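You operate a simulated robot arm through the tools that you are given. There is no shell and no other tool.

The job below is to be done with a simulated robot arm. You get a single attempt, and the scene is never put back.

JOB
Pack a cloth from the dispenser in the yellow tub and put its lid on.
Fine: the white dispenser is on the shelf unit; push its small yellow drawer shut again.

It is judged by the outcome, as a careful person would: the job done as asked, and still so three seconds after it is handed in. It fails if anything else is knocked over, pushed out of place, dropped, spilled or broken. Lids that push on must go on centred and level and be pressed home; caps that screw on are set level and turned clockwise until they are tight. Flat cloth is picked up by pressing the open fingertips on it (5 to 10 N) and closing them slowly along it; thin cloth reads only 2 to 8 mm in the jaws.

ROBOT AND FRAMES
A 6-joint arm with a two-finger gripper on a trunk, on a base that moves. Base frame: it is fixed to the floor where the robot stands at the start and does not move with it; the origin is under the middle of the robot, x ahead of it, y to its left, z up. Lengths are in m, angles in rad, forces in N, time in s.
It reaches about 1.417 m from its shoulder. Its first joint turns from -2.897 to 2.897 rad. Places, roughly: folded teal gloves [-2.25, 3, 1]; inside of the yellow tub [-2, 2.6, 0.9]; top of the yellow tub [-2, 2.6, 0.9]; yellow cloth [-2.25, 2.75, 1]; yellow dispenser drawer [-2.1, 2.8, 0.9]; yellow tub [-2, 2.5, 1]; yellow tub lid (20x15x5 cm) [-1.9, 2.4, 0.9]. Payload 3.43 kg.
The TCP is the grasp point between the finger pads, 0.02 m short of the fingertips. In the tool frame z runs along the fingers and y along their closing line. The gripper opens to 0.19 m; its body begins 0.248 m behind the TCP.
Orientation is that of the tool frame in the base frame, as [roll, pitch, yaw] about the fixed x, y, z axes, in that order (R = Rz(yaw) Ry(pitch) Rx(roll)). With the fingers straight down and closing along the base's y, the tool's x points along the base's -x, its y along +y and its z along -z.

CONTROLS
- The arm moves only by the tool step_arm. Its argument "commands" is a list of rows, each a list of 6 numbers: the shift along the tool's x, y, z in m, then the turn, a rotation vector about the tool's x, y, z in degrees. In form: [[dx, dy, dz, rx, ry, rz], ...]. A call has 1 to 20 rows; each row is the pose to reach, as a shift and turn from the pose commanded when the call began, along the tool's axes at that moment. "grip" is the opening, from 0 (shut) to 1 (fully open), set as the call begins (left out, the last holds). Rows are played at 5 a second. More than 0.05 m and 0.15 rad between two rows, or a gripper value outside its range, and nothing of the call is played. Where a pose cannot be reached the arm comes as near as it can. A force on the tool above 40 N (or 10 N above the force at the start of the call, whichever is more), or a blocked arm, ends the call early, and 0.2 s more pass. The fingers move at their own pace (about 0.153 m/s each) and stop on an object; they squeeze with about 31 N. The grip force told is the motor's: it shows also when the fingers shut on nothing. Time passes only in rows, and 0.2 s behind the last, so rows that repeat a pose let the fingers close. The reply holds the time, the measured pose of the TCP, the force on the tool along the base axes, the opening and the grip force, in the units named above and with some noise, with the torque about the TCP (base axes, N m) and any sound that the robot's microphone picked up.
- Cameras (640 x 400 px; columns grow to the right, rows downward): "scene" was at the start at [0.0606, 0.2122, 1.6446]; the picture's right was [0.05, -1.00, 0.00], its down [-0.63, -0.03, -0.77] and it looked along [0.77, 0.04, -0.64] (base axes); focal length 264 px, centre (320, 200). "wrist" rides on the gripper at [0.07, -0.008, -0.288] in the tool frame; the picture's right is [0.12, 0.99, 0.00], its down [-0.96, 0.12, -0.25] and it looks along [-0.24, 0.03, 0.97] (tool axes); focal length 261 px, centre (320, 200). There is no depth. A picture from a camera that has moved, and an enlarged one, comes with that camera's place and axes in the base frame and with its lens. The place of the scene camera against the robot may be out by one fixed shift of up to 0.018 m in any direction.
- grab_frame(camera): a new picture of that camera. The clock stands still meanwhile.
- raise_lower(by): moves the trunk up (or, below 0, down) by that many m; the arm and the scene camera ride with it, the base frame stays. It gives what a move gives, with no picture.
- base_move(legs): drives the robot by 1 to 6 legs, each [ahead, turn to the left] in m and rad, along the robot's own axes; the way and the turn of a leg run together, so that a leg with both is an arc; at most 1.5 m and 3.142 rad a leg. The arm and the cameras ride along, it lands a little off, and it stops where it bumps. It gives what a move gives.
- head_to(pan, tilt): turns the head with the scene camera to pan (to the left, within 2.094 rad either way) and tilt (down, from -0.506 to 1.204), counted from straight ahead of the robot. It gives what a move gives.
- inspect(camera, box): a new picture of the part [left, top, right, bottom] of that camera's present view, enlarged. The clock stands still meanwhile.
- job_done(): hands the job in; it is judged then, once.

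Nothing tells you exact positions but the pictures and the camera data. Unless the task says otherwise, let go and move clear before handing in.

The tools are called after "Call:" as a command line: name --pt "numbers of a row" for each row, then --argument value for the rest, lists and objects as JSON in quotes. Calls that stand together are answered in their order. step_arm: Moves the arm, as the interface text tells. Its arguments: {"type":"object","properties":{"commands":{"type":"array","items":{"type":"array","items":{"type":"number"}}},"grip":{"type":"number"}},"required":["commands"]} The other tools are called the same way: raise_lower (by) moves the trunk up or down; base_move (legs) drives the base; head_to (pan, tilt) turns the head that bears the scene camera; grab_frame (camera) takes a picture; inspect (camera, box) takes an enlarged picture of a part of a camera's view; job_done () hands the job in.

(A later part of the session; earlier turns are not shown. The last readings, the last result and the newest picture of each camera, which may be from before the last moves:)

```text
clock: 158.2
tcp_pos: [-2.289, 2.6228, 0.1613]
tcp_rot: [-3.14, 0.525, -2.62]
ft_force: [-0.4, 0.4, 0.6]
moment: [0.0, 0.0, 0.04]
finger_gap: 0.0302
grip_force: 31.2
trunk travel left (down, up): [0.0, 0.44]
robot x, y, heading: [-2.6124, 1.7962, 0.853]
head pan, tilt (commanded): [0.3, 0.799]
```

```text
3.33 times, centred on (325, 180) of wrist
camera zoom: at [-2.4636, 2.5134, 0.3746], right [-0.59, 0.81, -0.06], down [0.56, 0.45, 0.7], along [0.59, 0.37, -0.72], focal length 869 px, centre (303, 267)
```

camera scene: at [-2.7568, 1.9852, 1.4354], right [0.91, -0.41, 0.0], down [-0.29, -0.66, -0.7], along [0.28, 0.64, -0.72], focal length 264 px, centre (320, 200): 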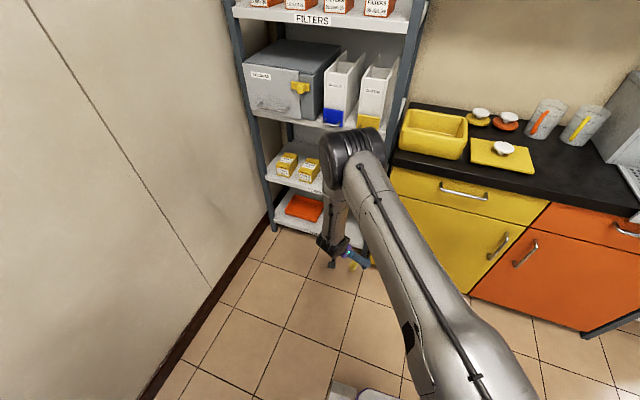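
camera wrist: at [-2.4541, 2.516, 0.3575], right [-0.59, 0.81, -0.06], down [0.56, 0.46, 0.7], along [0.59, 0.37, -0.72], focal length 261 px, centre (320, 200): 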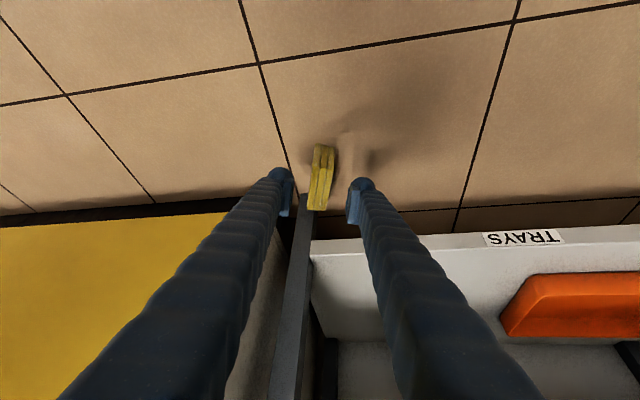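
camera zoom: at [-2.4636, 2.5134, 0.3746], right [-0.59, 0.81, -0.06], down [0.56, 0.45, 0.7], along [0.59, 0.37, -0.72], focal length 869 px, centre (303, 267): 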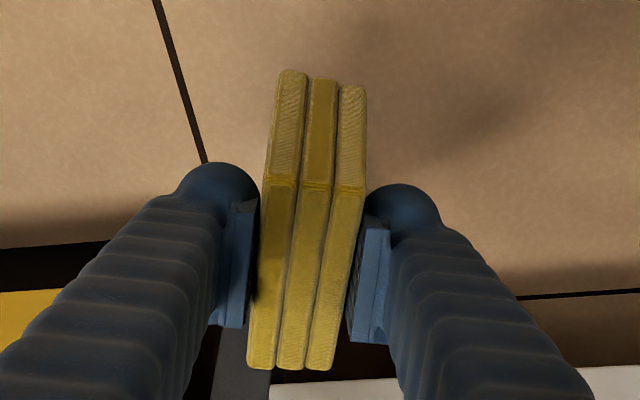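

The cloth is held securely. I'll pull back from the shelf front a little and then raise the trunk again.

Call:
step_arm --pt "0.023 0 -0.023 0 0 0" --pt "0.046 0 -0.046 0 0 0" --pt "0.069 0 -0.069 0 0 0" --pt "0.085 0 -0.1 0 0 0" --pt "0.085 0 -0.1 0 0 0"

Call:
raise_lower --by 0.2

Call:
raise_lower --by 0.2

Call:
grab_frame --camera "scene"

Call:
grab_frame --camera "wrist"

```text
clock: 159.4
tcp_pos: [-2.3954, 2.5632, 0.2064]
tcp_rot: [-3.137, 0.523, -2.617]
ft_force: [-0.5, 0.6, 0.1]
moment: [0.01, -0.02, -0.01]
finger_gap: 0.0302
grip_force: 31.4
trunk travel left (down, up): [0.0, 0.44]
robot x, y, heading: [-2.6132, 1.7924, 0.854]
head pan, tilt (commanded): [0.3, 0.799]
```

```text
clock: 161.6
tcp_pos: [-2.3953, 2.5636, 0.4058]
tcp_rot: [-3.137, 0.523, -2.617]
ft_force: [0.3, 0.2, -1.1]
moment: [-0.03, 0.01, 0.01]
finger_gap: 0.0301
grip_force: 31.2
trunk travel left (down, up): [-0.2, 0.24]
robot x, y, heading: [-2.613, 1.7931, 0.85]
head pan, tilt (commanded): [0.3, 0.799]
```

```text
clock: 163.8
tcp_pos: [-2.3966, 2.564, 0.6054]
tcp_rot: [-3.136, 0.524, -2.615]
ft_force: [-0.5, 0.2, -0.3]
moment: [0.02, 0.01, 0.02]
finger_gap: 0.0303
grip_force: 31.1
trunk travel left (down, up): [-0.4, 0.04]
robot x, y, heading: [-2.6139, 1.7938, 0.854]
head pan, tilt (commanded): [0.3, 0.799]
```

```text
taken
camera scene: at [-2.7569, 1.9854, 1.8352], right [0.91, -0.41, 0.0], down [-0.29, -0.66, -0.7], along [0.28, 0.64, -0.72], focal length 264 px, centre (320, 200)
```

scene: 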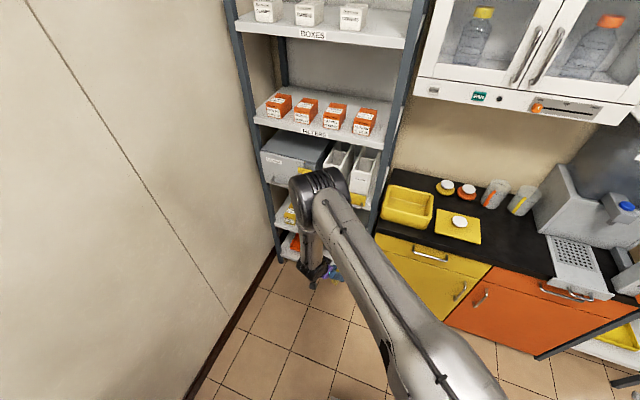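

```text
taken
camera wrist: at [-2.5701, 2.4549, 0.8194], right [-0.58, 0.81, -0.06], down [0.56, 0.46, 0.69], along [0.59, 0.37, -0.72], focal length 261 px, centre (320, 200)
```

wrist: 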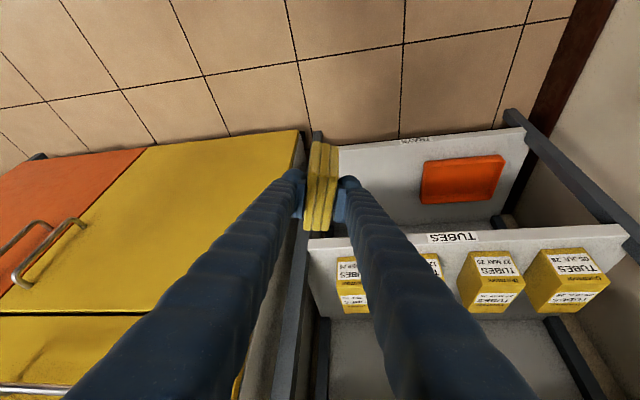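

Everything on the shelves is in place and the cloth is safely in hand. I'll raise the arm to above counter height, squaring the tool back up.

Call:
step_arm --pt "-0.0228 0 -0.0394 -0.68 0 -1.18" --pt "-0.0455 0 -0.0788 -1.36 0 -2.36" --pt "-0.0683 0 -0.1182 -2.05 0 -3.55" --pt "-0.091 0 -0.1576 -2.73 0 -4.73" --pt "-0.1138 0 -0.197 -3.41 0 -5.91" --pt "-0.1365 0 -0.2364 -4.09 0 -7.09" --pt "-0.1593 0 -0.2758 -4.77 0 -8.27" --pt "-0.182 0 -0.3152 -5.45 0 -9.45" --pt "-0.2048 0 -0.3546 -6.14 0 -10.64" --pt "-0.2275 0 -0.394 -6.82 0 -11.82" --pt "-0.25 0 -0.433 -7.5 0 -13" --pt "-0.25 0 -0.433 -7.5 0 -13"

Call:
grab_frame --camera "wrist"

```text
clock: 166.4
tcp_pos: [-2.3984, 2.5686, 1.1042]
tcp_rot: [-3.136, 0.522, -2.353]
ft_force: [0.0, 0.4, -1.2]
moment: [-0.01, 0.01, 0.02]
finger_gap: 0.03
grip_force: 31.3
trunk travel left (down, up): [-0.4, 0.04]
robot x, y, heading: [-2.6135, 1.7924, 0.852]
head pan, tilt (commanded): [0.3, 0.799]
```

```text
taken
camera wrist: at [-2.5388, 2.4177, 1.3195], right [-0.77, 0.63, -0.06], down [0.42, 0.59, 0.69], along [0.47, 0.51, -0.72], focal length 261 px, centre (320, 200)
```

wrist: 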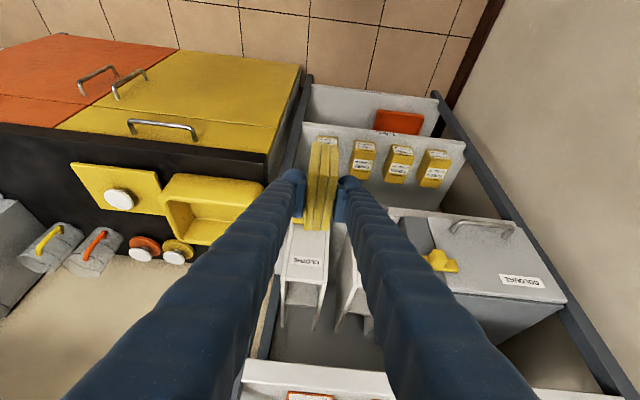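

Next I move right to above the front of the tub and measure it with the wrist camera.

Call:
step_arm --pt "-0.0115 -0.04 0.0067 0 0 0" --pt "-0.023 -0.08 0.0133 0 0 0" --pt "-0.0345 -0.12 0.02 0 0 0" --pt "-0.046 -0.16 0.0267 0 0 0" --pt "-0.0575 -0.2 0.0333 0 0 0" --pt "-0.069 -0.24 0.04 0 0 0" --pt "-0.069 -0.24 0.04 0 0 0"

Call:
grab_frame --camera "wrist"

Call:
inspect --camera "wrist" --box '[180, 150, 400, 300]'

```text
clock: 168.0
tcp_pos: [-2.1701, 2.4528, 1.1043]
tcp_rot: [-3.138, 0.522, -2.355]
ft_force: [0.5, -1.1, -0.8]
moment: [0.01, 0.02, 0.04]
finger_gap: 0.0303
grip_force: 31.5
trunk travel left (down, up): [-0.4, 0.04]
robot x, y, heading: [-2.6176, 1.7962, 0.85]
head pan, tilt (commanded): [0.3, 0.799]
```

```text
taken
camera wrist: at [-2.3106, 2.3016, 1.3183], right [-0.77, 0.63, -0.06], down [0.42, 0.59, 0.69], along [0.47, 0.51, -0.72], focal length 261 px, centre (320, 200)
```

wrist: 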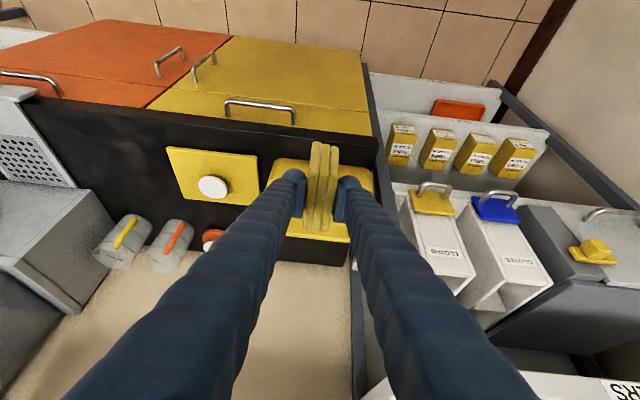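

```text
2.67 times, centred on (290, 225) of wrist
camera zoom: at [-2.3106, 2.3016, 1.3183], right [-0.77, 0.63, -0.06], down [0.42, 0.59, 0.69], along [0.47, 0.51, -0.72], focal length 695 px, centre (400, 133)
```

zoom: 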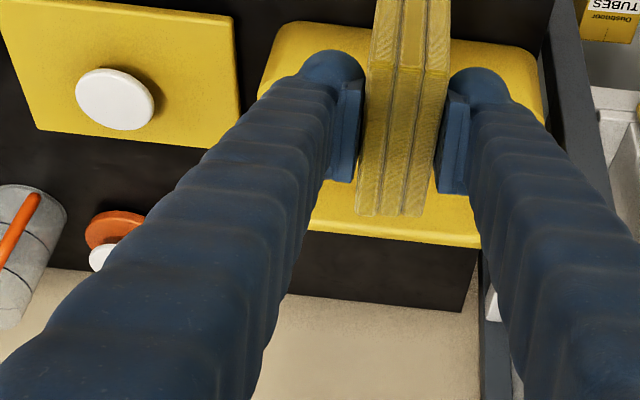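

The tub's rim spans roughly s 3.17–3.38 and n 0.32–0.50, with its centre at about (3.276, 0.408). To make the cloth land flat rather than on edge, I'll roll the tool 40° sideways before lowering it into the tub.

Call:
step_arm --pt "0 0 0 -6.92 0 4.01" --pt "0 0 0 -13.84 0 8.02" --pt "0 0 0 -20.77 0 12.03" --pt "0 0 0 -27.69 0 16.04" --pt "0 0 0 -34.6 0 20.05" --pt "0 0 0 -34.6 0 20.05"

Call:
grab_frame --camera "wrist"

Call:
grab_frame --camera "scene"

```text
clock: 169.4
tcp_pos: [-2.1694, 2.4535, 1.1041]
tcp_rot: [3.076, 0.519, -2.394]
ft_force: [-0.4, -1.2, -0.6]
moment: [-0.01, -0.02, -0.02]
finger_gap: 0.0303
grip_force: 31.2
out of reach, approached as far as the arm can: row 1, 2, 3, 4, 5, 6
trunk travel left (down, up): [-0.4, 0.04]
robot x, y, heading: [-2.614, 1.796, 0.851]
head pan, tilt (commanded): [0.3, 0.799]
```

```text
taken
camera wrist: at [-2.3013, 2.2941, 1.3189], right [-0.77, 0.63, 0.0], down [0.45, 0.56, 0.7], along [0.44, 0.54, -0.72], focal length 261 px, centre (320, 200)
```

wrist: 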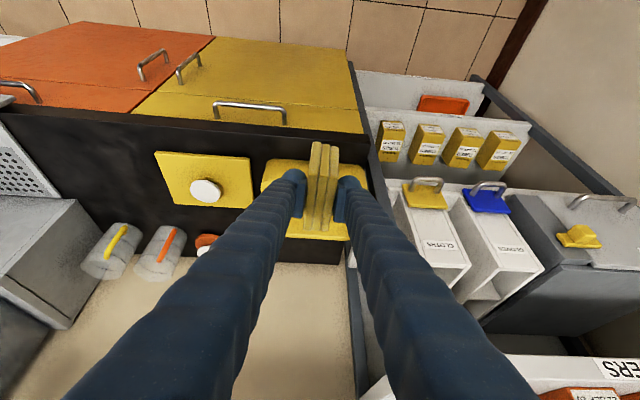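

```text
taken
camera scene: at [-2.7568, 1.9851, 1.8353], right [0.91, -0.41, 0.0], down [-0.29, -0.66, -0.7], along [0.28, 0.64, -0.72], focal length 264 px, centre (320, 200)
```

scene: 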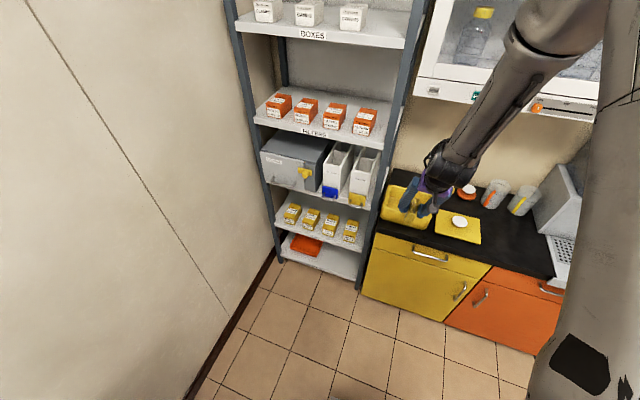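

That roll isn't reachable from here; the arm barely turned. I'll instead use a different orientation: tool pitched forward more and turned 90° about its own axis, so the slab is held nearly flat. First I'll check what the arm takes as its commanded pose.

Call:
step_arm --pt "0 0 0 3.5 0 -2"

```text
clock: 169.8
tcp_pos: [-2.1719, 2.4527, 1.1051]
tcp_rot: [-3.127, 0.518, -2.352]
ft_force: [-0.3, -0.1, 0.1]
moment: [-0.04, 0.0, -0.01]
finger_gap: 0.0304
grip_force: 30.9
trunk travel left (down, up): [-0.4, 0.04]
robot x, y, heading: [-2.6106, 1.7941, 0.856]
head pan, tilt (commanded): [0.3, 0.799]
```

The commanded pose follows the reached pose, and the tool is square again. I'll turn it about its own axis in two stages, checking reach.

Call:
step_arm --pt "0 0 0 0 0 -7.5" --pt "0 0 0 0 0 -15" --pt "0 0 0 0 0 -22.5" --pt "0 0 0 0 0 -30" --pt "0 0 0 0 0 -37.5" --pt "0 0 0 0 0 -45"

```text
clock: 171.2
tcp_pos: [-2.1708, 2.4527, 1.106]
tcp_rot: [-2.747, 0.346, -1.502]
ft_force: [-0.4, 0.7, -0.6]
moment: [0.01, -0.02, -0.01]
finger_gap: 0.0303
grip_force: 31.0
trunk travel left (down, up): [-0.4, 0.04]
robot x, y, heading: [-2.6111, 1.7956, 0.85]
head pan, tilt (commanded): [0.3, 0.799]
```

That turned fine. I'll continue to the full 90°.

Call:
step_arm --pt "0 0 0 0 0 -7.5" --pt "0 0 0 0 0 -15" --pt "0 0 0 0 0 -22.5" --pt "0 0 0 0 0 -30" --pt "0 0 0 0 0 -37.5" --pt "0 0 0 0 0 -45" --pt "0 0 0 0 0 -45"

Call:
grab_frame --camera "wrist"

Call:
grab_frame --camera "scene"

```text
clock: 172.8
tcp_pos: [-2.1702, 2.4522, 1.1071]
tcp_rot: [-2.621, -0.013, -0.789]
ft_force: [-0.2, 0.0, 0.4]
moment: [-0.01, 0.01, 0.0]
finger_gap: 0.03
grip_force: 31.2
trunk travel left (down, up): [-0.4, 0.04]
robot x, y, heading: [-2.6113, 1.7937, 0.85]
head pan, tilt (commanded): [0.3, 0.799]
```

```text
taken
camera wrist: at [-2.2203, 2.3092, 1.3616], right [-0.52, -0.7, -0.49], down [-0.84, 0.53, 0.14], along [0.16, 0.49, -0.86], focal length 261 px, centre (320, 200)
```

wrist: 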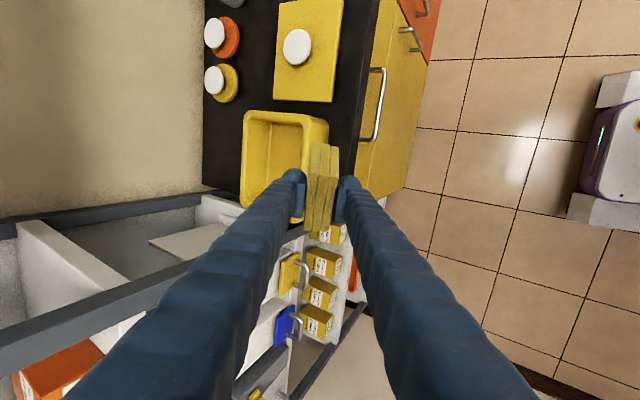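

```text
taken
camera scene: at [-2.7569, 1.985, 1.8353], right [0.91, -0.41, 0.0], down [-0.29, -0.66, -0.7], along [0.28, 0.64, -0.72], focal length 264 px, centre (320, 200)
```

scene: 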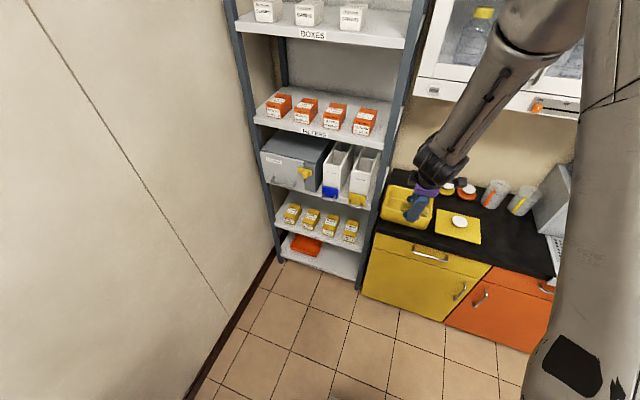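

The tool is turned and the cloth is still held. Next I move forward over the tub while pitching the tool to about 52°, so that the cloth lies flatter.

Call:
step_arm --pt "-0.0007 -0.03 0.028 4.4 0 0" --pt "-0.0014 -0.06 0.056 8.8 0 0" --pt "-0.0021 -0.09 0.084 13.2 0 0" --pt "-0.0028 -0.12 0.112 17.6 0 0" --pt "-0.0035 -0.1498 0.1401 22 0 0" --pt "-0.0035 -0.1498 0.1401 22 0 0"

Call:
grab_frame --camera "wrist"

Call:
grab_frame --camera "scene"

Call:
inspect --camera "scene" --box '[350, 140, 510, 250]'

```text
clock: 174.2
tcp_pos: [-2.0323, 2.596, 1.0581]
tcp_rot: [-2.238, -0.015, -0.79]
ft_force: [0.4, -0.3, 0.1]
moment: [-0.02, 0.05, -0.02]
finger_gap: 0.0304
grip_force: 31.3
trunk travel left (down, up): [-0.4, 0.04]
robot x, y, heading: [-2.613, 1.7935, 0.851]
head pan, tilt (commanded): [0.3, 0.799]
```

```text
taken
camera wrist: at [-2.1423, 2.3915, 1.2439], right [-0.34, -0.52, -0.78], down [-0.87, 0.5, 0.05], along [0.36, 0.69, -0.62], focal length 261 px, centre (320, 200)
```

wrist: 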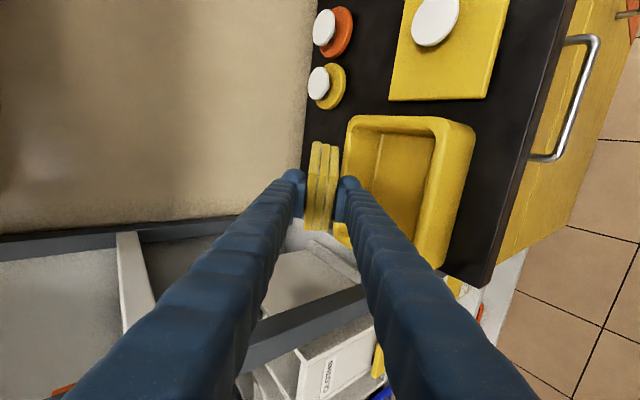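

```text
taken
camera scene: at [-2.7576, 1.984, 1.8355], right [0.91, -0.41, 0.0], down [-0.29, -0.65, -0.7], along [0.28, 0.64, -0.72], focal length 264 px, centre (320, 200)
```

scene: 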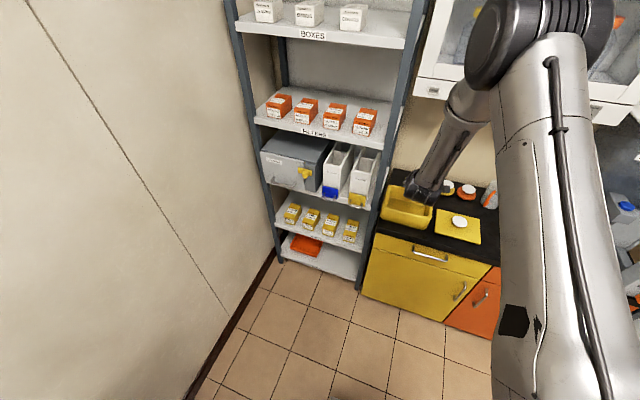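

```text
3.64 times, centred on (430, 195) of scene
camera zoom: at [-2.7576, 1.984, 1.8355], right [0.91, -0.41, 0.0], down [-0.29, -0.65, -0.7], along [0.28, 0.64, -0.72], focal length 961 px, centre (-80, 218)
```

zoom: 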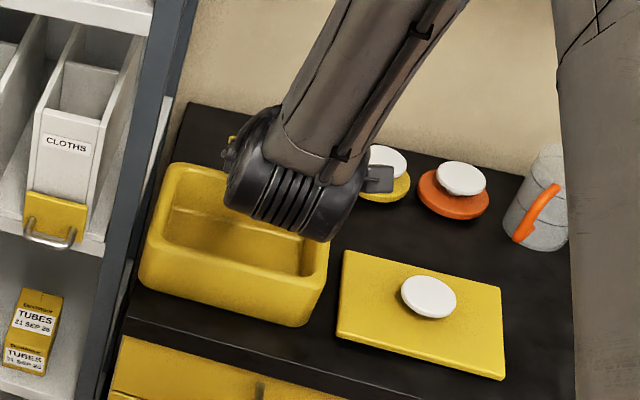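

The cloth is held over the tub, tilted. I'll check in close-up that it's above the opening.

Call:
inspect --camera "wrist" --box '[280, 90, 500, 300]'

```text
1.90 times, centred on (390, 195) of wrist
camera zoom: at [-2.1423, 2.3915, 1.2439], right [-0.34, -0.52, -0.78], down [-0.87, 0.5, 0.05], along [0.36, 0.69, -0.62], focal length 496 px, centre (187, 210)
```

zoom: 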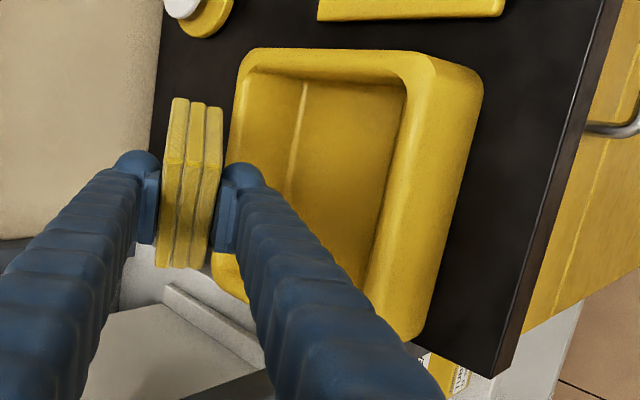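

The cloth is centred over the tub opening (inner n 0.344–0.476, centre 0.41). I'll lower it straight down, keeping the lower finger clear of the front rim.

Call:
step_arm --pt "0 0.0231 0.0181 0 0 0" --pt "0 0.0461 0.0363 0 0 0" --pt "0 0.0692 0.0544 0 0 0" --pt "0 0.0692 0.0544 0 0 0"

Call:
grab_frame --camera "wrist"

Call:
inspect --camera "scene" --box '[370, 160, 470, 240]'

```text
clock: 175.2
tcp_pos: [-2.0322, 2.5927, 0.9704]
tcp_rot: [-2.237, -0.016, -0.79]
ft_force: [-0.1, 0.1, -0.1]
moment: [-0.06, 0.04, 0.02]
finger_gap: 0.0303
grip_force: 31.2
trunk travel left (down, up): [-0.4, 0.04]
robot x, y, heading: [-2.6142, 1.7959, 0.849]
head pan, tilt (commanded): [0.3, 0.799]
```

```text
taken
camera wrist: at [-2.142, 2.3893, 1.1559], right [-0.35, -0.52, -0.78], down [-0.87, 0.5, 0.05], along [0.36, 0.69, -0.63], focal length 261 px, centre (320, 200)
```

wrist: 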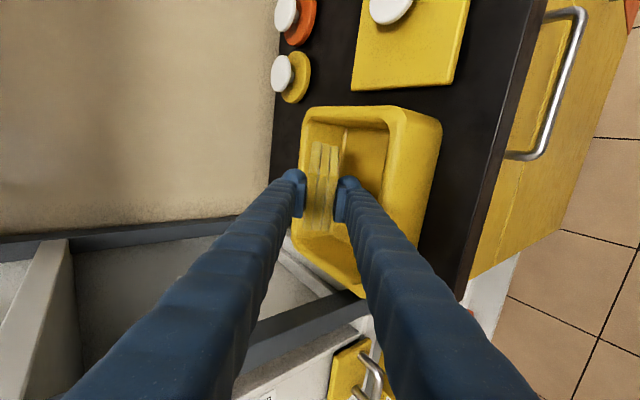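

```text
5.00 times, centred on (420, 200) of scene
camera zoom: at [-2.7571, 1.9848, 1.8354], right [0.91, -0.41, 0.0], down [-0.29, -0.66, -0.7], along [0.28, 0.64, -0.72], focal length 1322 px, centre (-180, 200)
```

zoom: 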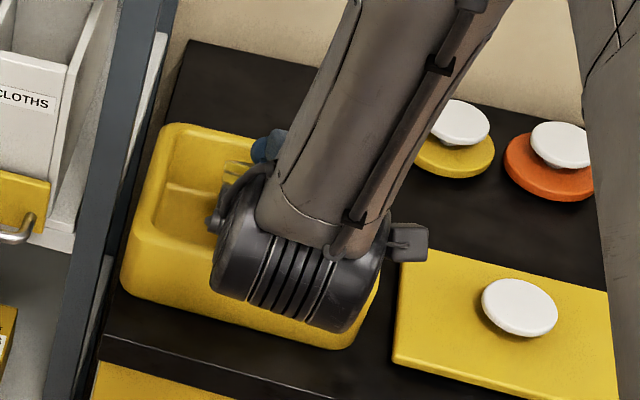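

Call:
inspect --camera "wrist" --box '[270, 100, 450, 300]'

```text
2.00 times, centred on (360, 200) of wrist
camera zoom: at [-2.142, 2.3893, 1.1559], right [-0.35, -0.52, -0.78], down [-0.87, 0.5, 0.05], along [0.36, 0.69, -0.63], focal length 521 px, centre (240, 200)
```

zoom: 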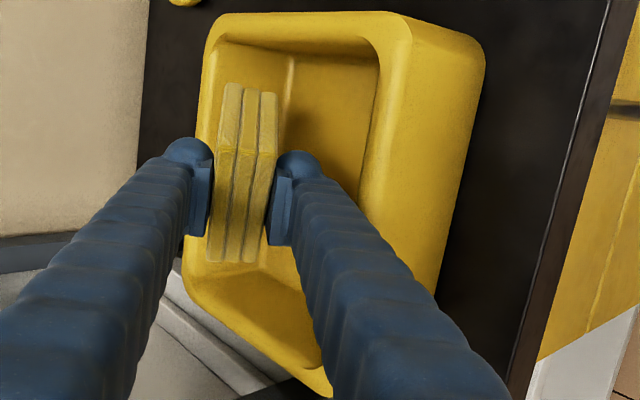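

It's inside the tub outline. At this flat angle the cloth might stick to the lower finger on release, so I'll steepen the tool to about 33°. That way it slides off to the tub floor and lays itself down.

Call:
step_arm --pt "0 -0.0022 0.0068 -6.3 0 0" --pt "0 -0.0044 0.0137 -12.6 0 0" --pt "0 -0.0044 0.0137 -18.8 0 0" --pt "0 0.0035 0.0199 -18.8 0 0" --pt "0 0.0035 0.0199 -18.8 0 0"

Call:
grab_frame --camera "wrist"

Call:
inspect --camera "wrist" --box '[230, 80, 410, 280]'

```text
clock: 176.4
tcp_pos: [-2.0204, 2.6034, 0.9564]
tcp_rot: [-2.565, -0.014, -0.789]
ft_force: [-0.2, 0.0, -1.3]
moment: [-0.02, 0.0, 0.01]
finger_gap: 0.0302
grip_force: 30.9
trunk travel left (down, up): [-0.4, 0.04]
robot x, y, heading: [-2.6125, 1.7943, 0.851]
head pan, tilt (commanded): [0.3, 0.799]
```

```text
taken
camera wrist: at [-2.0805, 2.4498, 1.2033], right [-0.5, -0.68, -0.54], down [-0.84, 0.52, 0.13], along [0.19, 0.52, -0.83], focal length 261 px, centre (320, 200)
```

wrist: 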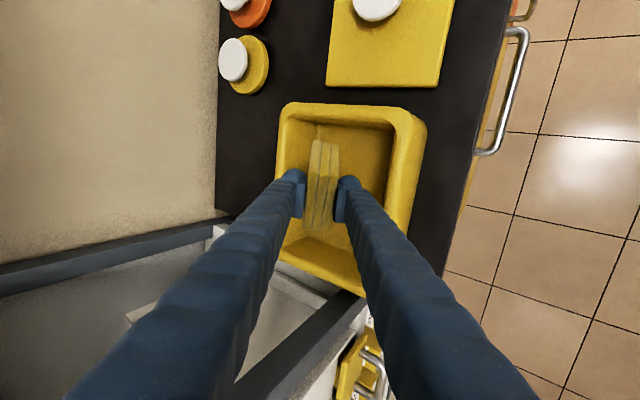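

```text
2.00 times, centred on (320, 180) of wrist
camera zoom: at [-2.0805, 2.4498, 1.2033], right [-0.5, -0.68, -0.54], down [-0.84, 0.52, 0.13], along [0.19, 0.52, -0.83], focal length 521 px, centre (320, 240)
```

zoom: 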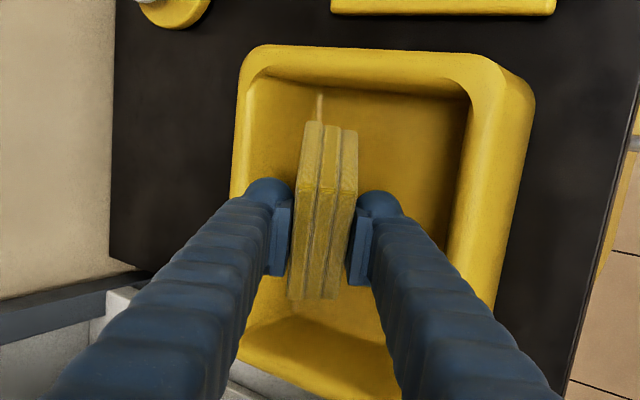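

The cloth hangs well inside the opening. I'll lower it another 1.2 cm and release it with a small opening.

Call:
step_arm --pt "0 0.0033 0.005 0 0 0" --pt "0 0.0065 0.0101 0 0 0" --pt "0 0.0065 0.0101 0 0 0"

Call:
step_arm --pt "0 0 0 0 0 0" --pt "0 0 0 0 0 0" --pt "0 0 0 0 0 0" --grip 0.25

Call:
inspect --camera "wrist" --box '[230, 80, 410, 280]'

```text
clock: 177.2
tcp_pos: [-2.0197, 2.6028, 0.9437]
tcp_rot: [-2.566, -0.014, -0.79]
ft_force: [0.0, 0.3, 0.5]
moment: [0.01, 0.06, -0.01]
finger_gap: 0.0306
grip_force: 31.1
trunk travel left (down, up): [-0.4, 0.04]
robot x, y, heading: [-2.6118, 1.7946, 0.852]
head pan, tilt (commanded): [0.3, 0.799]
```

```text
clock: 178.0
tcp_pos: [-2.0204, 2.6034, 0.9444]
tcp_rot: [-2.566, -0.015, -0.791]
ft_force: [0.2, -0.6, -0.9]
moment: [-0.03, -0.02, 0.0]
finger_gap: 0.0477
grip_force: 0.0
trunk travel left (down, up): [-0.4, 0.04]
robot x, y, heading: [-2.6137, 1.7977, 0.854]
head pan, tilt (commanded): [0.3, 0.799]
```

```text
2.00 times, centred on (320, 180) of wrist
camera zoom: at [-2.0797, 2.4502, 1.1915], right [-0.5, -0.68, -0.54], down [-0.84, 0.52, 0.13], along [0.19, 0.52, -0.83], focal length 521 px, centre (320, 240)
```

zoom: 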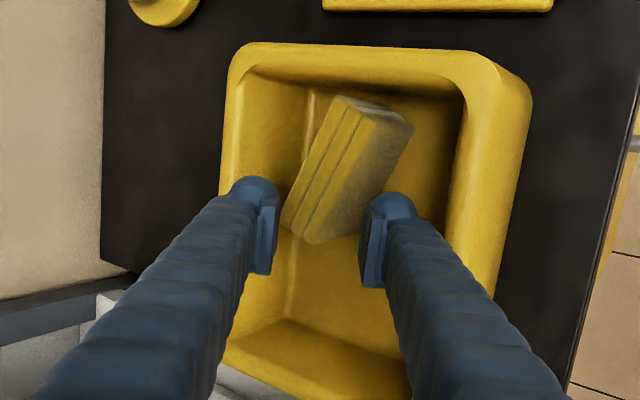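

The cloth has dropped into the tub. I'll withdraw the fingers straight back out and look.

Call:
step_arm --pt "0 0 -0.02 0 0 0" --pt "0 0 -0.05 0 0 0" --pt "0 0 -0.09 0 0 0" --pt "0 0 -0.13 0 0 0" --pt "0 0 -0.13 0 0 0"

Call:
grab_frame --camera "wrist"

Call:
inspect --camera "wrist" --box '[250, 110, 410, 250]'

```text
clock: 179.2
tcp_pos: [-2.0719, 2.5552, 1.0527]
tcp_rot: [-2.567, -0.013, -0.791]
ft_force: [0.0, 0.1, -0.1]
moment: [-0.03, 0.01, -0.01]
finger_gap: 0.0476
grip_force: 0.0
trunk travel left (down, up): [-0.4, 0.04]
robot x, y, heading: [-2.6142, 1.7972, 0.853]
head pan, tilt (commanded): [0.3, 0.799]
```

```text
taken
camera wrist: at [-2.1309, 2.402, 1.3002], right [-0.5, -0.68, -0.54], down [-0.84, 0.52, 0.13], along [0.19, 0.52, -0.83], focal length 261 px, centre (320, 200)
```

wrist: 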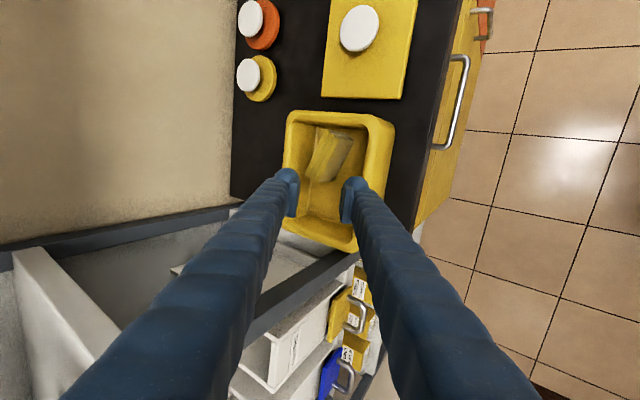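

```text
2.86 times, centred on (330, 180) of wrist
camera zoom: at [-2.1309, 2.402, 1.3002], right [-0.5, -0.68, -0.54], down [-0.84, 0.52, 0.13], along [0.19, 0.52, -0.83], focal length 745 px, centre (291, 257)
```

zoom: 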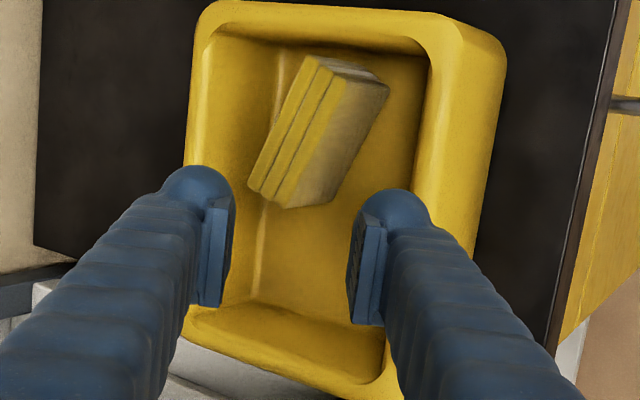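

The cloth is in the tub but it may still be standing on edge. I'll raise the arm for a more vertical look.

Call:
step_arm --pt "0 0 -0.03 -5 0 0" --pt "0 0 -0.06 -10 0 0" --pt "0 0 -0.09 -15 0 0" --pt "0 0 -0.12 -20 0 0" --pt "0 0 -0.12 -20 0 0" --grip 0.7

Call:
grab_frame --camera "wrist"

Call:
grab_frame --camera "scene"

```text
clock: 180.4
tcp_pos: [-2.0995, 2.5005, 1.1575]
tcp_rot: [-2.902, -0.087, -0.722]
ft_force: [-4.9, 2.4, -1.2]
moment: [-0.48, -1.2, -0.4]
finger_gap: 0.1328
grip_force: 0.0
out of reach, approached as far as the arm can: row 1
trunk travel left (down, up): [-0.4, 0.04]
robot x, y, heading: [-2.6149, 1.7988, 0.848]
head pan, tilt (commanded): [0.3, 0.799]
```

```text
taken
camera wrist: at [-2.1049, 2.424, 1.4439], right [-0.53, -0.82, -0.22], down [-0.85, 0.52, 0.13], along [0.01, 0.26, -0.97], focal length 261 px, centre (320, 200)
```

wrist: 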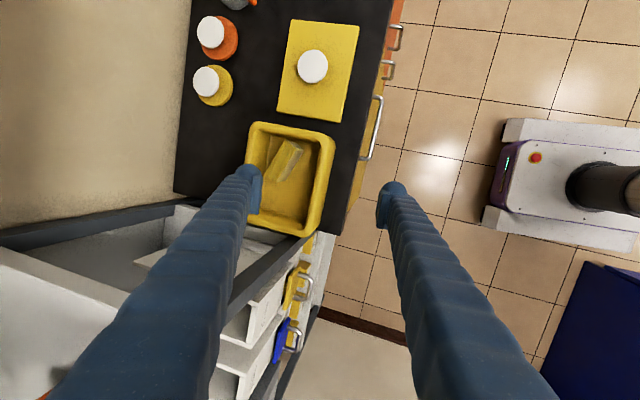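

```text
taken
camera scene: at [-2.756, 1.9859, 1.8352], right [0.91, -0.41, 0.0], down [-0.29, -0.66, -0.7], along [0.28, 0.64, -0.72], focal length 264 px, centre (320, 200)
```

scene: 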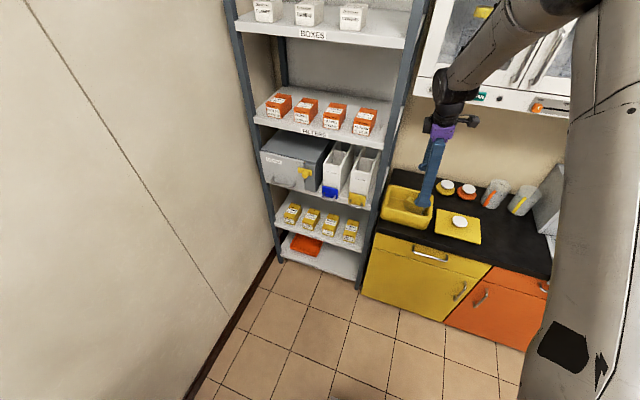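

Call:
step_arm --pt "0 0 0 0 0 0" --pt "0 0 0 0 0 0" --pt "0 0 0 0 0 0"

Call:
inspect --camera "wrist" --box '[230, 100, 350, 250]'

Call:
inspect --camera "scene" --box '[370, 160, 490, 250]'

```text
clock: 181.2
tcp_pos: [-2.12, 2.5107, 1.1543]
tcp_rot: [-2.918, -0.015, -0.79]
ft_force: [0.9, -0.3, 0.4]
moment: [0.0, 0.02, 0.01]
finger_gap: 0.1329
grip_force: 0.1
trunk travel left (down, up): [-0.4, 0.04]
robot x, y, heading: [-2.6136, 1.795, 0.848]
head pan, tilt (commanded): [0.3, 0.799]
```

```text
2.67 times, centred on (290, 175) of wrist
camera zoom: at [-2.1146, 2.4226, 1.4382], right [-0.6, -0.77, -0.22], down [-0.8, 0.57, 0.2], along [-0.03, 0.3, -0.95], focal length 695 px, centre (400, 267)
```

zoom: 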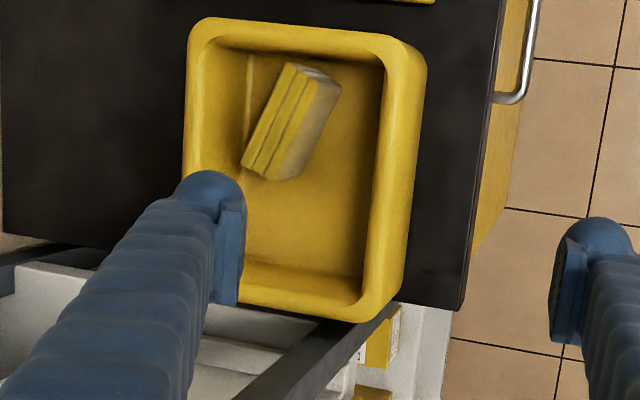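

```text
4.44 times, centred on (430, 205) of scene
camera zoom: at [-2.7566, 1.9853, 1.8353], right [0.91, -0.41, 0.0], down [-0.29, -0.66, -0.7], along [0.28, 0.64, -0.72], focal length 1175 px, centre (-169, 178)
```

zoom: 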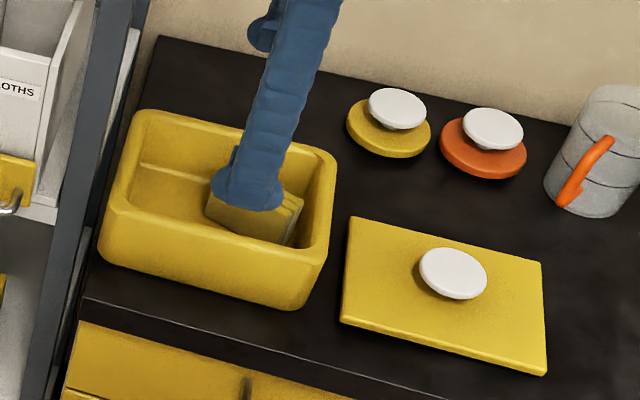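

The cloth is standing on its long edge in the tub (top about level with the rim) at an angle. I'd like it flat so the lid seats properly, so I'll re-grip it squared to its faces and lay it down aligned.

Call:
step_arm --pt "0.0056 -0.0179 0.0311 0 1.1 4.9" --pt "0.0112 -0.0359 0.0623 -0.1 2.2 9.9" --pt "0.0168 -0.0538 0.0934 -0.2 3.4 14.8" --pt "0.0224 -0.0718 0.1246 -0.3 4.5 19.8" --pt "0.028 -0.0897 0.1557 -0.4 5.6 24.7" --pt "0.028 -0.0897 0.1557 -0.4 5.6 24.7" --grip 0.26

Call:
grab_frame --camera "wrist"

Call:
inspect --camera "wrist" --box '[230, 100, 410, 260]'

```text
clock: 182.6
tcp_pos: [-2.0116, 2.5729, 1.0231]
tcp_rot: [-2.916, -0.012, -1.234]
ft_force: [0.4, -0.8, 0.6]
moment: [0.05, 0.01, 0.0]
finger_gap: 0.0493
grip_force: 0.1
trunk travel left (down, up): [-0.4, 0.04]
robot x, y, heading: [-2.6147, 1.7957, 0.847]
head pan, tilt (commanded): [0.3, 0.799]
```

```text
taken
camera wrist: at [-2.0443, 2.4908, 1.3068], right [-0.87, -0.44, -0.22], down [-0.48, 0.85, 0.2], along [0.1, 0.28, -0.95], focal length 261 px, centre (320, 200)
```

wrist: 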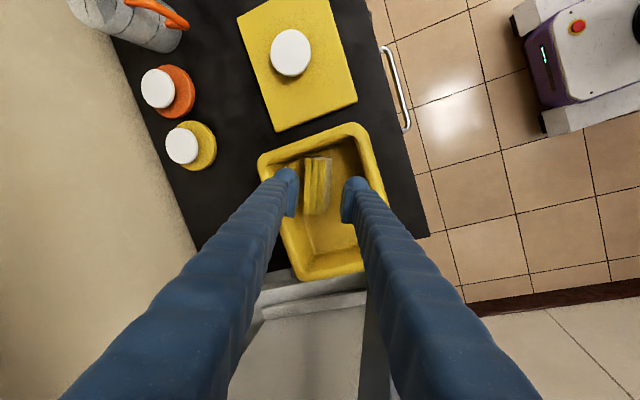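

```text
2.50 times, centred on (320, 180) of wrist
camera zoom: at [-2.0443, 2.4908, 1.3068], right [-0.87, -0.44, -0.22], down [-0.48, 0.85, 0.2], along [0.1, 0.28, -0.95], focal length 652 px, centre (320, 250)
```

zoom: 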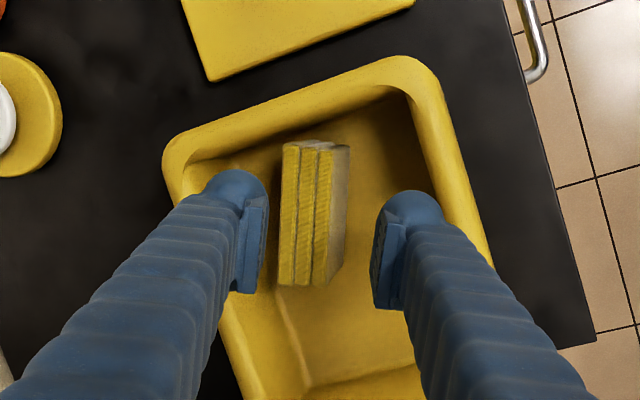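

The tool is now aligned with the cloth's faces and nearly centred. I'll narrow the opening to 4 cm, shift 6 mm and go down to grip the top part of it.

Call:
step_arm --pt "0 -0.003 0.02 0 0 0" --pt "0 -0.006 0.045 0 0 0" --pt "0 -0.006 0.065 0 0 0" --pt "0 -0.006 0.079 0 0 0" --pt "0 -0.006 0.079 0 0 0" --grip 0.22

Call:
inspect --camera "wrist" --box '[230, 100, 410, 260]'

```text
clock: 183.8
tcp_pos: [-1.9889, 2.5804, 0.9475]
tcp_rot: [-2.918, -0.012, -1.231]
ft_force: [0.1, 0.2, 0.0]
moment: [-0.01, 0.01, 0.03]
finger_gap: 0.0419
grip_force: 0.0
trunk travel left (down, up): [-0.4, 0.04]
robot x, y, heading: [-2.6145, 1.7938, 0.849]
head pan, tilt (commanded): [0.3, 0.799]
```

```text
2.50 times, centred on (320, 180) of wrist
camera zoom: at [-2.0201, 2.4986, 1.2299], right [-0.87, -0.44, -0.22], down [-0.48, 0.85, 0.2], along [0.1, 0.28, -0.95], focal length 652 px, centre (320, 250)
```

zoom: 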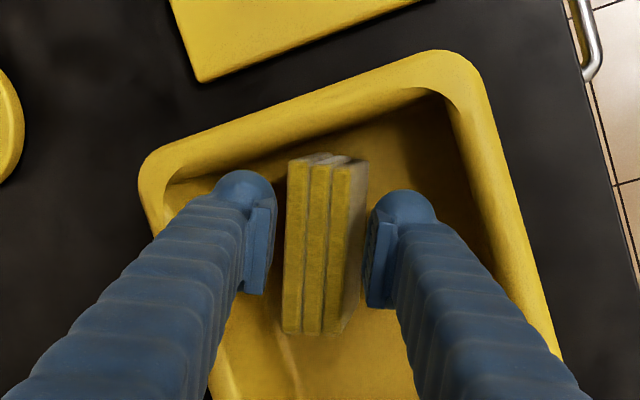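

The cloth is between the fingers; closing.

Call:
step_arm --pt "0 0 0 0 0 0" --pt "0 0 0 0 0 0" --pt "0 0 0 0 0 0" --grip 0.03

Call:
inspect --camera "wrist" --box '[230, 100, 410, 260]'

```text
clock: 184.6
tcp_pos: [-1.9888, 2.5805, 0.9454]
tcp_rot: [-2.918, -0.014, -1.232]
ft_force: [0.1, 0.2, -0.3]
moment: [-0.01, -0.01, -0.01]
finger_gap: 0.0059
grip_force: 0.0
trunk travel left (down, up): [-0.4, 0.04]
robot x, y, heading: [-2.6162, 1.7914, 0.856]
head pan, tilt (commanded): [0.3, 0.799]
```

```text
2.50 times, centred on (320, 180) of wrist
camera zoom: at [-2.0199, 2.4987, 1.2294], right [-0.87, -0.44, -0.22], down [-0.48, 0.85, 0.2], along [0.1, 0.28, -0.95], focal length 652 px, centre (320, 250)
```

zoom: 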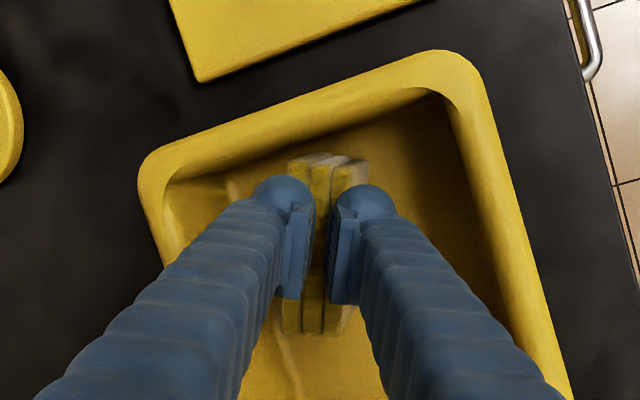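

The fingers closed just above the cloth, so it stands lower than I estimated. I'll reopen, go 2 cm deeper, and grip again.

Call:
step_arm --pt "0 0 0 0 0 0" --pt "0 0 0 0 0 0" --pt "0 0 0 0 0 0" --grip 0.22

Call:
step_arm --pt "0 0 0.007 0 0 0" --pt "0 0 0.014 0 0 0" --pt "0 0 0.021 0 0 0" --pt "0 0 0.021 0 0 0"

Call:
step_arm --pt "0 0 0 0 0 0" --pt "0 0 0 0 0 0" --pt "0 0 0 0 0 0" --grip 0.03

Call:
inspect --camera "wrist" --box '[230, 100, 410, 260]'

```text
clock: 185.4
tcp_pos: [-1.9889, 2.5815, 0.9457]
tcp_rot: [-2.916, -0.013, -1.232]
ft_force: [-1.0, 0.8, 0.2]
moment: [-0.01, 0.01, -0.01]
finger_gap: 0.042
grip_force: 0.0
trunk travel left (down, up): [-0.4, 0.04]
robot x, y, heading: [-2.615, 1.7904, 0.849]
head pan, tilt (commanded): [0.3, 0.799]
```

```text
clock: 186.4
tcp_pos: [-1.9848, 2.5836, 0.926]
tcp_rot: [-2.915, -0.012, -1.234]
ft_force: [0.0, 0.4, 1.2]
moment: [0.03, 0.0, 0.01]
finger_gap: 0.0416
grip_force: 0.1
trunk travel left (down, up): [-0.4, 0.04]
robot x, y, heading: [-2.6099, 1.7915, 0.854]
head pan, tilt (commanded): [0.3, 0.799]
```

```text
clock: 187.0
tcp_pos: [-1.9773, 2.5884, 0.9367]
tcp_rot: [-2.902, -0.005, -1.231]
ft_force: [5.3, 0.7, 23.3]
moment: [0.03, -0.09, 0.08]
finger_gap: 0.0064
grip_force: 31.2
trunk travel left (down, up): [-0.4, 0.04]
robot x, y, heading: [-2.6121, 1.7956, 0.851]
head pan, tilt (commanded): [0.3, 0.799]
stopped in row 3: the force on the tool passed its limit at 41 N (the readings are from after the stop); the commanded pose is now the measured one
```

```text
2.50 times, centred on (320, 180) of wrist
camera zoom: at [-2.0123, 2.5025, 1.2188], right [-0.87, -0.44, -0.24], down [-0.48, 0.85, 0.21], along [0.11, 0.3, -0.95], focal length 652 px, centre (320, 250)
```

zoom: 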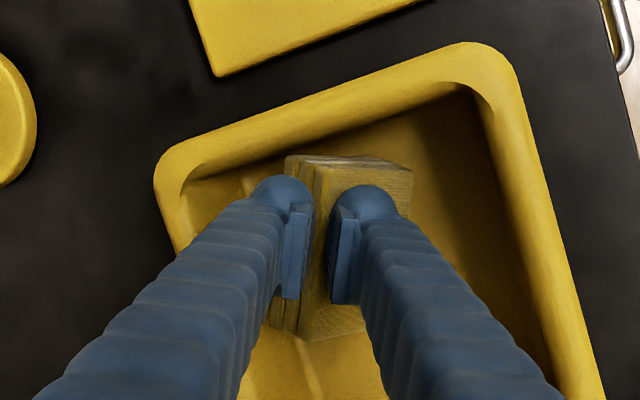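

The fingers rode on the cloth's rounded top and it tipped over, which is actually what I wanted. I'll open gently, withdraw and look.

Call:
step_arm --pt "0 0 -0.002 0 0 0" --pt "0 0 -0.002 0 0 0" --grip 0.15

Call:
step_arm --pt "0 0 -0.02 0 0 0" --pt "0 0 -0.05 0 0 0" --pt "0 0 -0.09 0 0 0" --pt "0 0 -0.13 0 0 0" --pt "0 0 -0.13 0 0 0" --grip 0.3

Call:
inspect --camera "wrist" --box '[230, 100, 410, 260]'

Call:
inspect --camera "scene" --box '[370, 160, 490, 250]'

```text
clock: 187.6
tcp_pos: [-1.9814, 2.5858, 0.9324]
tcp_rot: [-2.908, -0.008, -1.232]
ft_force: [1.2, -0.3, 0.0]
moment: [-0.02, 0.02, 0.02]
finger_gap: 0.0285
grip_force: 0.0
trunk travel left (down, up): [-0.4, 0.04]
robot x, y, heading: [-2.6128, 1.7955, 0.852]
head pan, tilt (commanded): [0.3, 0.799]
```

```text
clock: 188.8
tcp_pos: [-2.0071, 2.5772, 1.0594]
tcp_rot: [-2.91, -0.009, -1.231]
ft_force: [0.8, 0.4, -0.3]
moment: [-0.02, 0.05, 0.01]
finger_gap: 0.0569
grip_force: 0.1
trunk travel left (down, up): [-0.4, 0.04]
robot x, y, heading: [-2.6159, 1.7967, 0.852]
head pan, tilt (commanded): [0.3, 0.799]
```

```text
2.50 times, centred on (320, 180) of wrist
camera zoom: at [-2.0404, 2.4929, 1.3426], right [-0.87, -0.44, -0.23], down [-0.48, 0.85, 0.21], along [0.1, 0.29, -0.95], focal length 652 px, centre (320, 250)
```

zoom: 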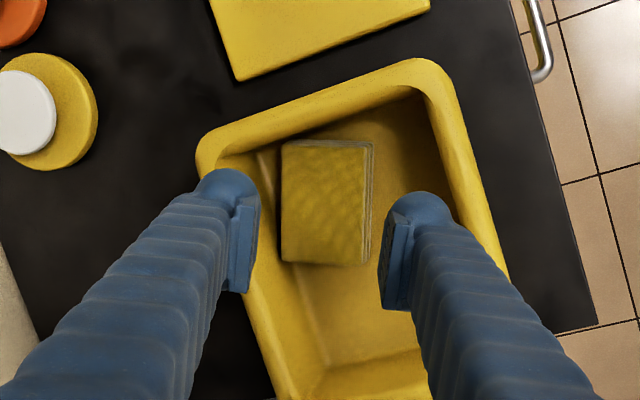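

```text
4.44 times, centred on (430, 205) of scene
camera zoom: at [-2.7558, 1.9863, 1.8352], right [0.91, -0.41, 0.0], down [-0.29, -0.66, -0.7], along [0.28, 0.64, -0.72], focal length 1175 px, centre (-169, 178)
```

zoom: 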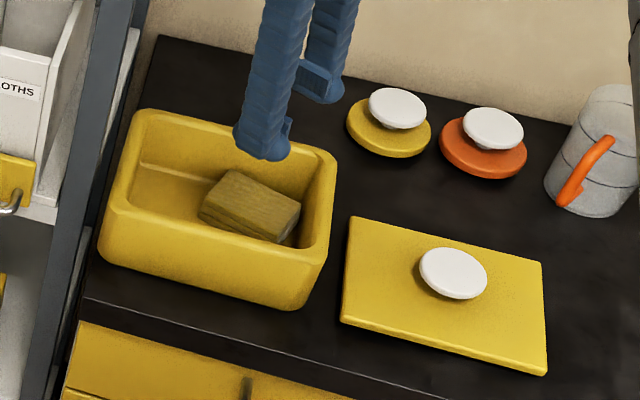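

The cloth now lies flat in the tub, and neither tub nor lid has moved. Next is the lid: I'll back the arm off and turn the tool back to its square orientation.

Call:
step_arm --pt "0.031 0.0144 -0.0198 0.06 -1.16 -4.9" --pt "0.062 0.0288 -0.0397 0.12 -2.3 -9.8" --pt "0.0929 0.0431 -0.0595 0.18 -3.5 -14.8" --pt "0.1239 0.0575 -0.0794 0.24 -4.6 -19.7" --pt "0.1549 0.0719 -0.0992 0.3 -5.8 -24.6" --pt "0.1549 0.0719 -0.0992 0.3 -5.8 -24.6"

Call:
step_arm --pt "0 0 0 0 0 7.5" --pt "0 0 0 0 0 15" --pt "0 0 0 0 0 22.5" --pt "0 0 0 0 0 30" --pt "0 0 0 0 0 37.5" --pt "0 0 0 0 0 45" --pt "0 0 0 0 0 52.5" --pt "0 0 0 0 0 60" --pt "0 0 0 0 0 67.5" --pt "0 0 0 0 0 75" --pt "0 0 0 0 0 82.5" --pt "0 0 0 0 0 90" --pt "0 0 0 0 0 90"

Call:
grab_frame --camera "wrist"

```text
clock: 190.2
tcp_pos: [-2.0449, 2.3998, 1.1399]
tcp_rot: [-2.909, -0.008, -0.789]
ft_force: [0.6, 0.8, -0.5]
moment: [-0.08, 0.03, 0.0]
finger_gap: 0.0568
grip_force: 0.0
trunk travel left (down, up): [-0.4, 0.04]
robot x, y, heading: [-2.6139, 1.7955, 0.854]
head pan, tilt (commanded): [0.3, 0.799]
```

```text
clock: 193.0
tcp_pos: [-2.0458, 2.3996, 1.1414]
tcp_rot: [-3.133, 0.234, -2.359]
ft_force: [0.8, -0.4, 0.2]
moment: [0.02, -0.01, 0.0]
finger_gap: 0.057
grip_force: 0.0
trunk travel left (down, up): [-0.4, 0.04]
robot x, y, heading: [-2.6154, 1.7952, 0.852]
head pan, tilt (commanded): [0.3, 0.799]
```

```text
taken
camera wrist: at [-2.1385, 2.3005, 1.4055], right [-0.78, 0.62, -0.04], down [0.54, 0.7, 0.46], along [0.31, 0.34, -0.89], focal length 261 px, centre (320, 200)
```

wrist: 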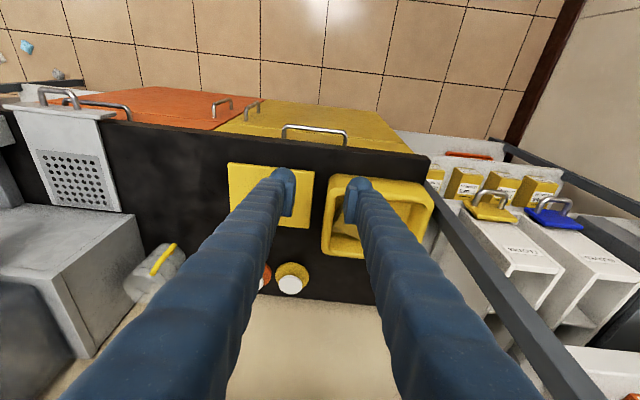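

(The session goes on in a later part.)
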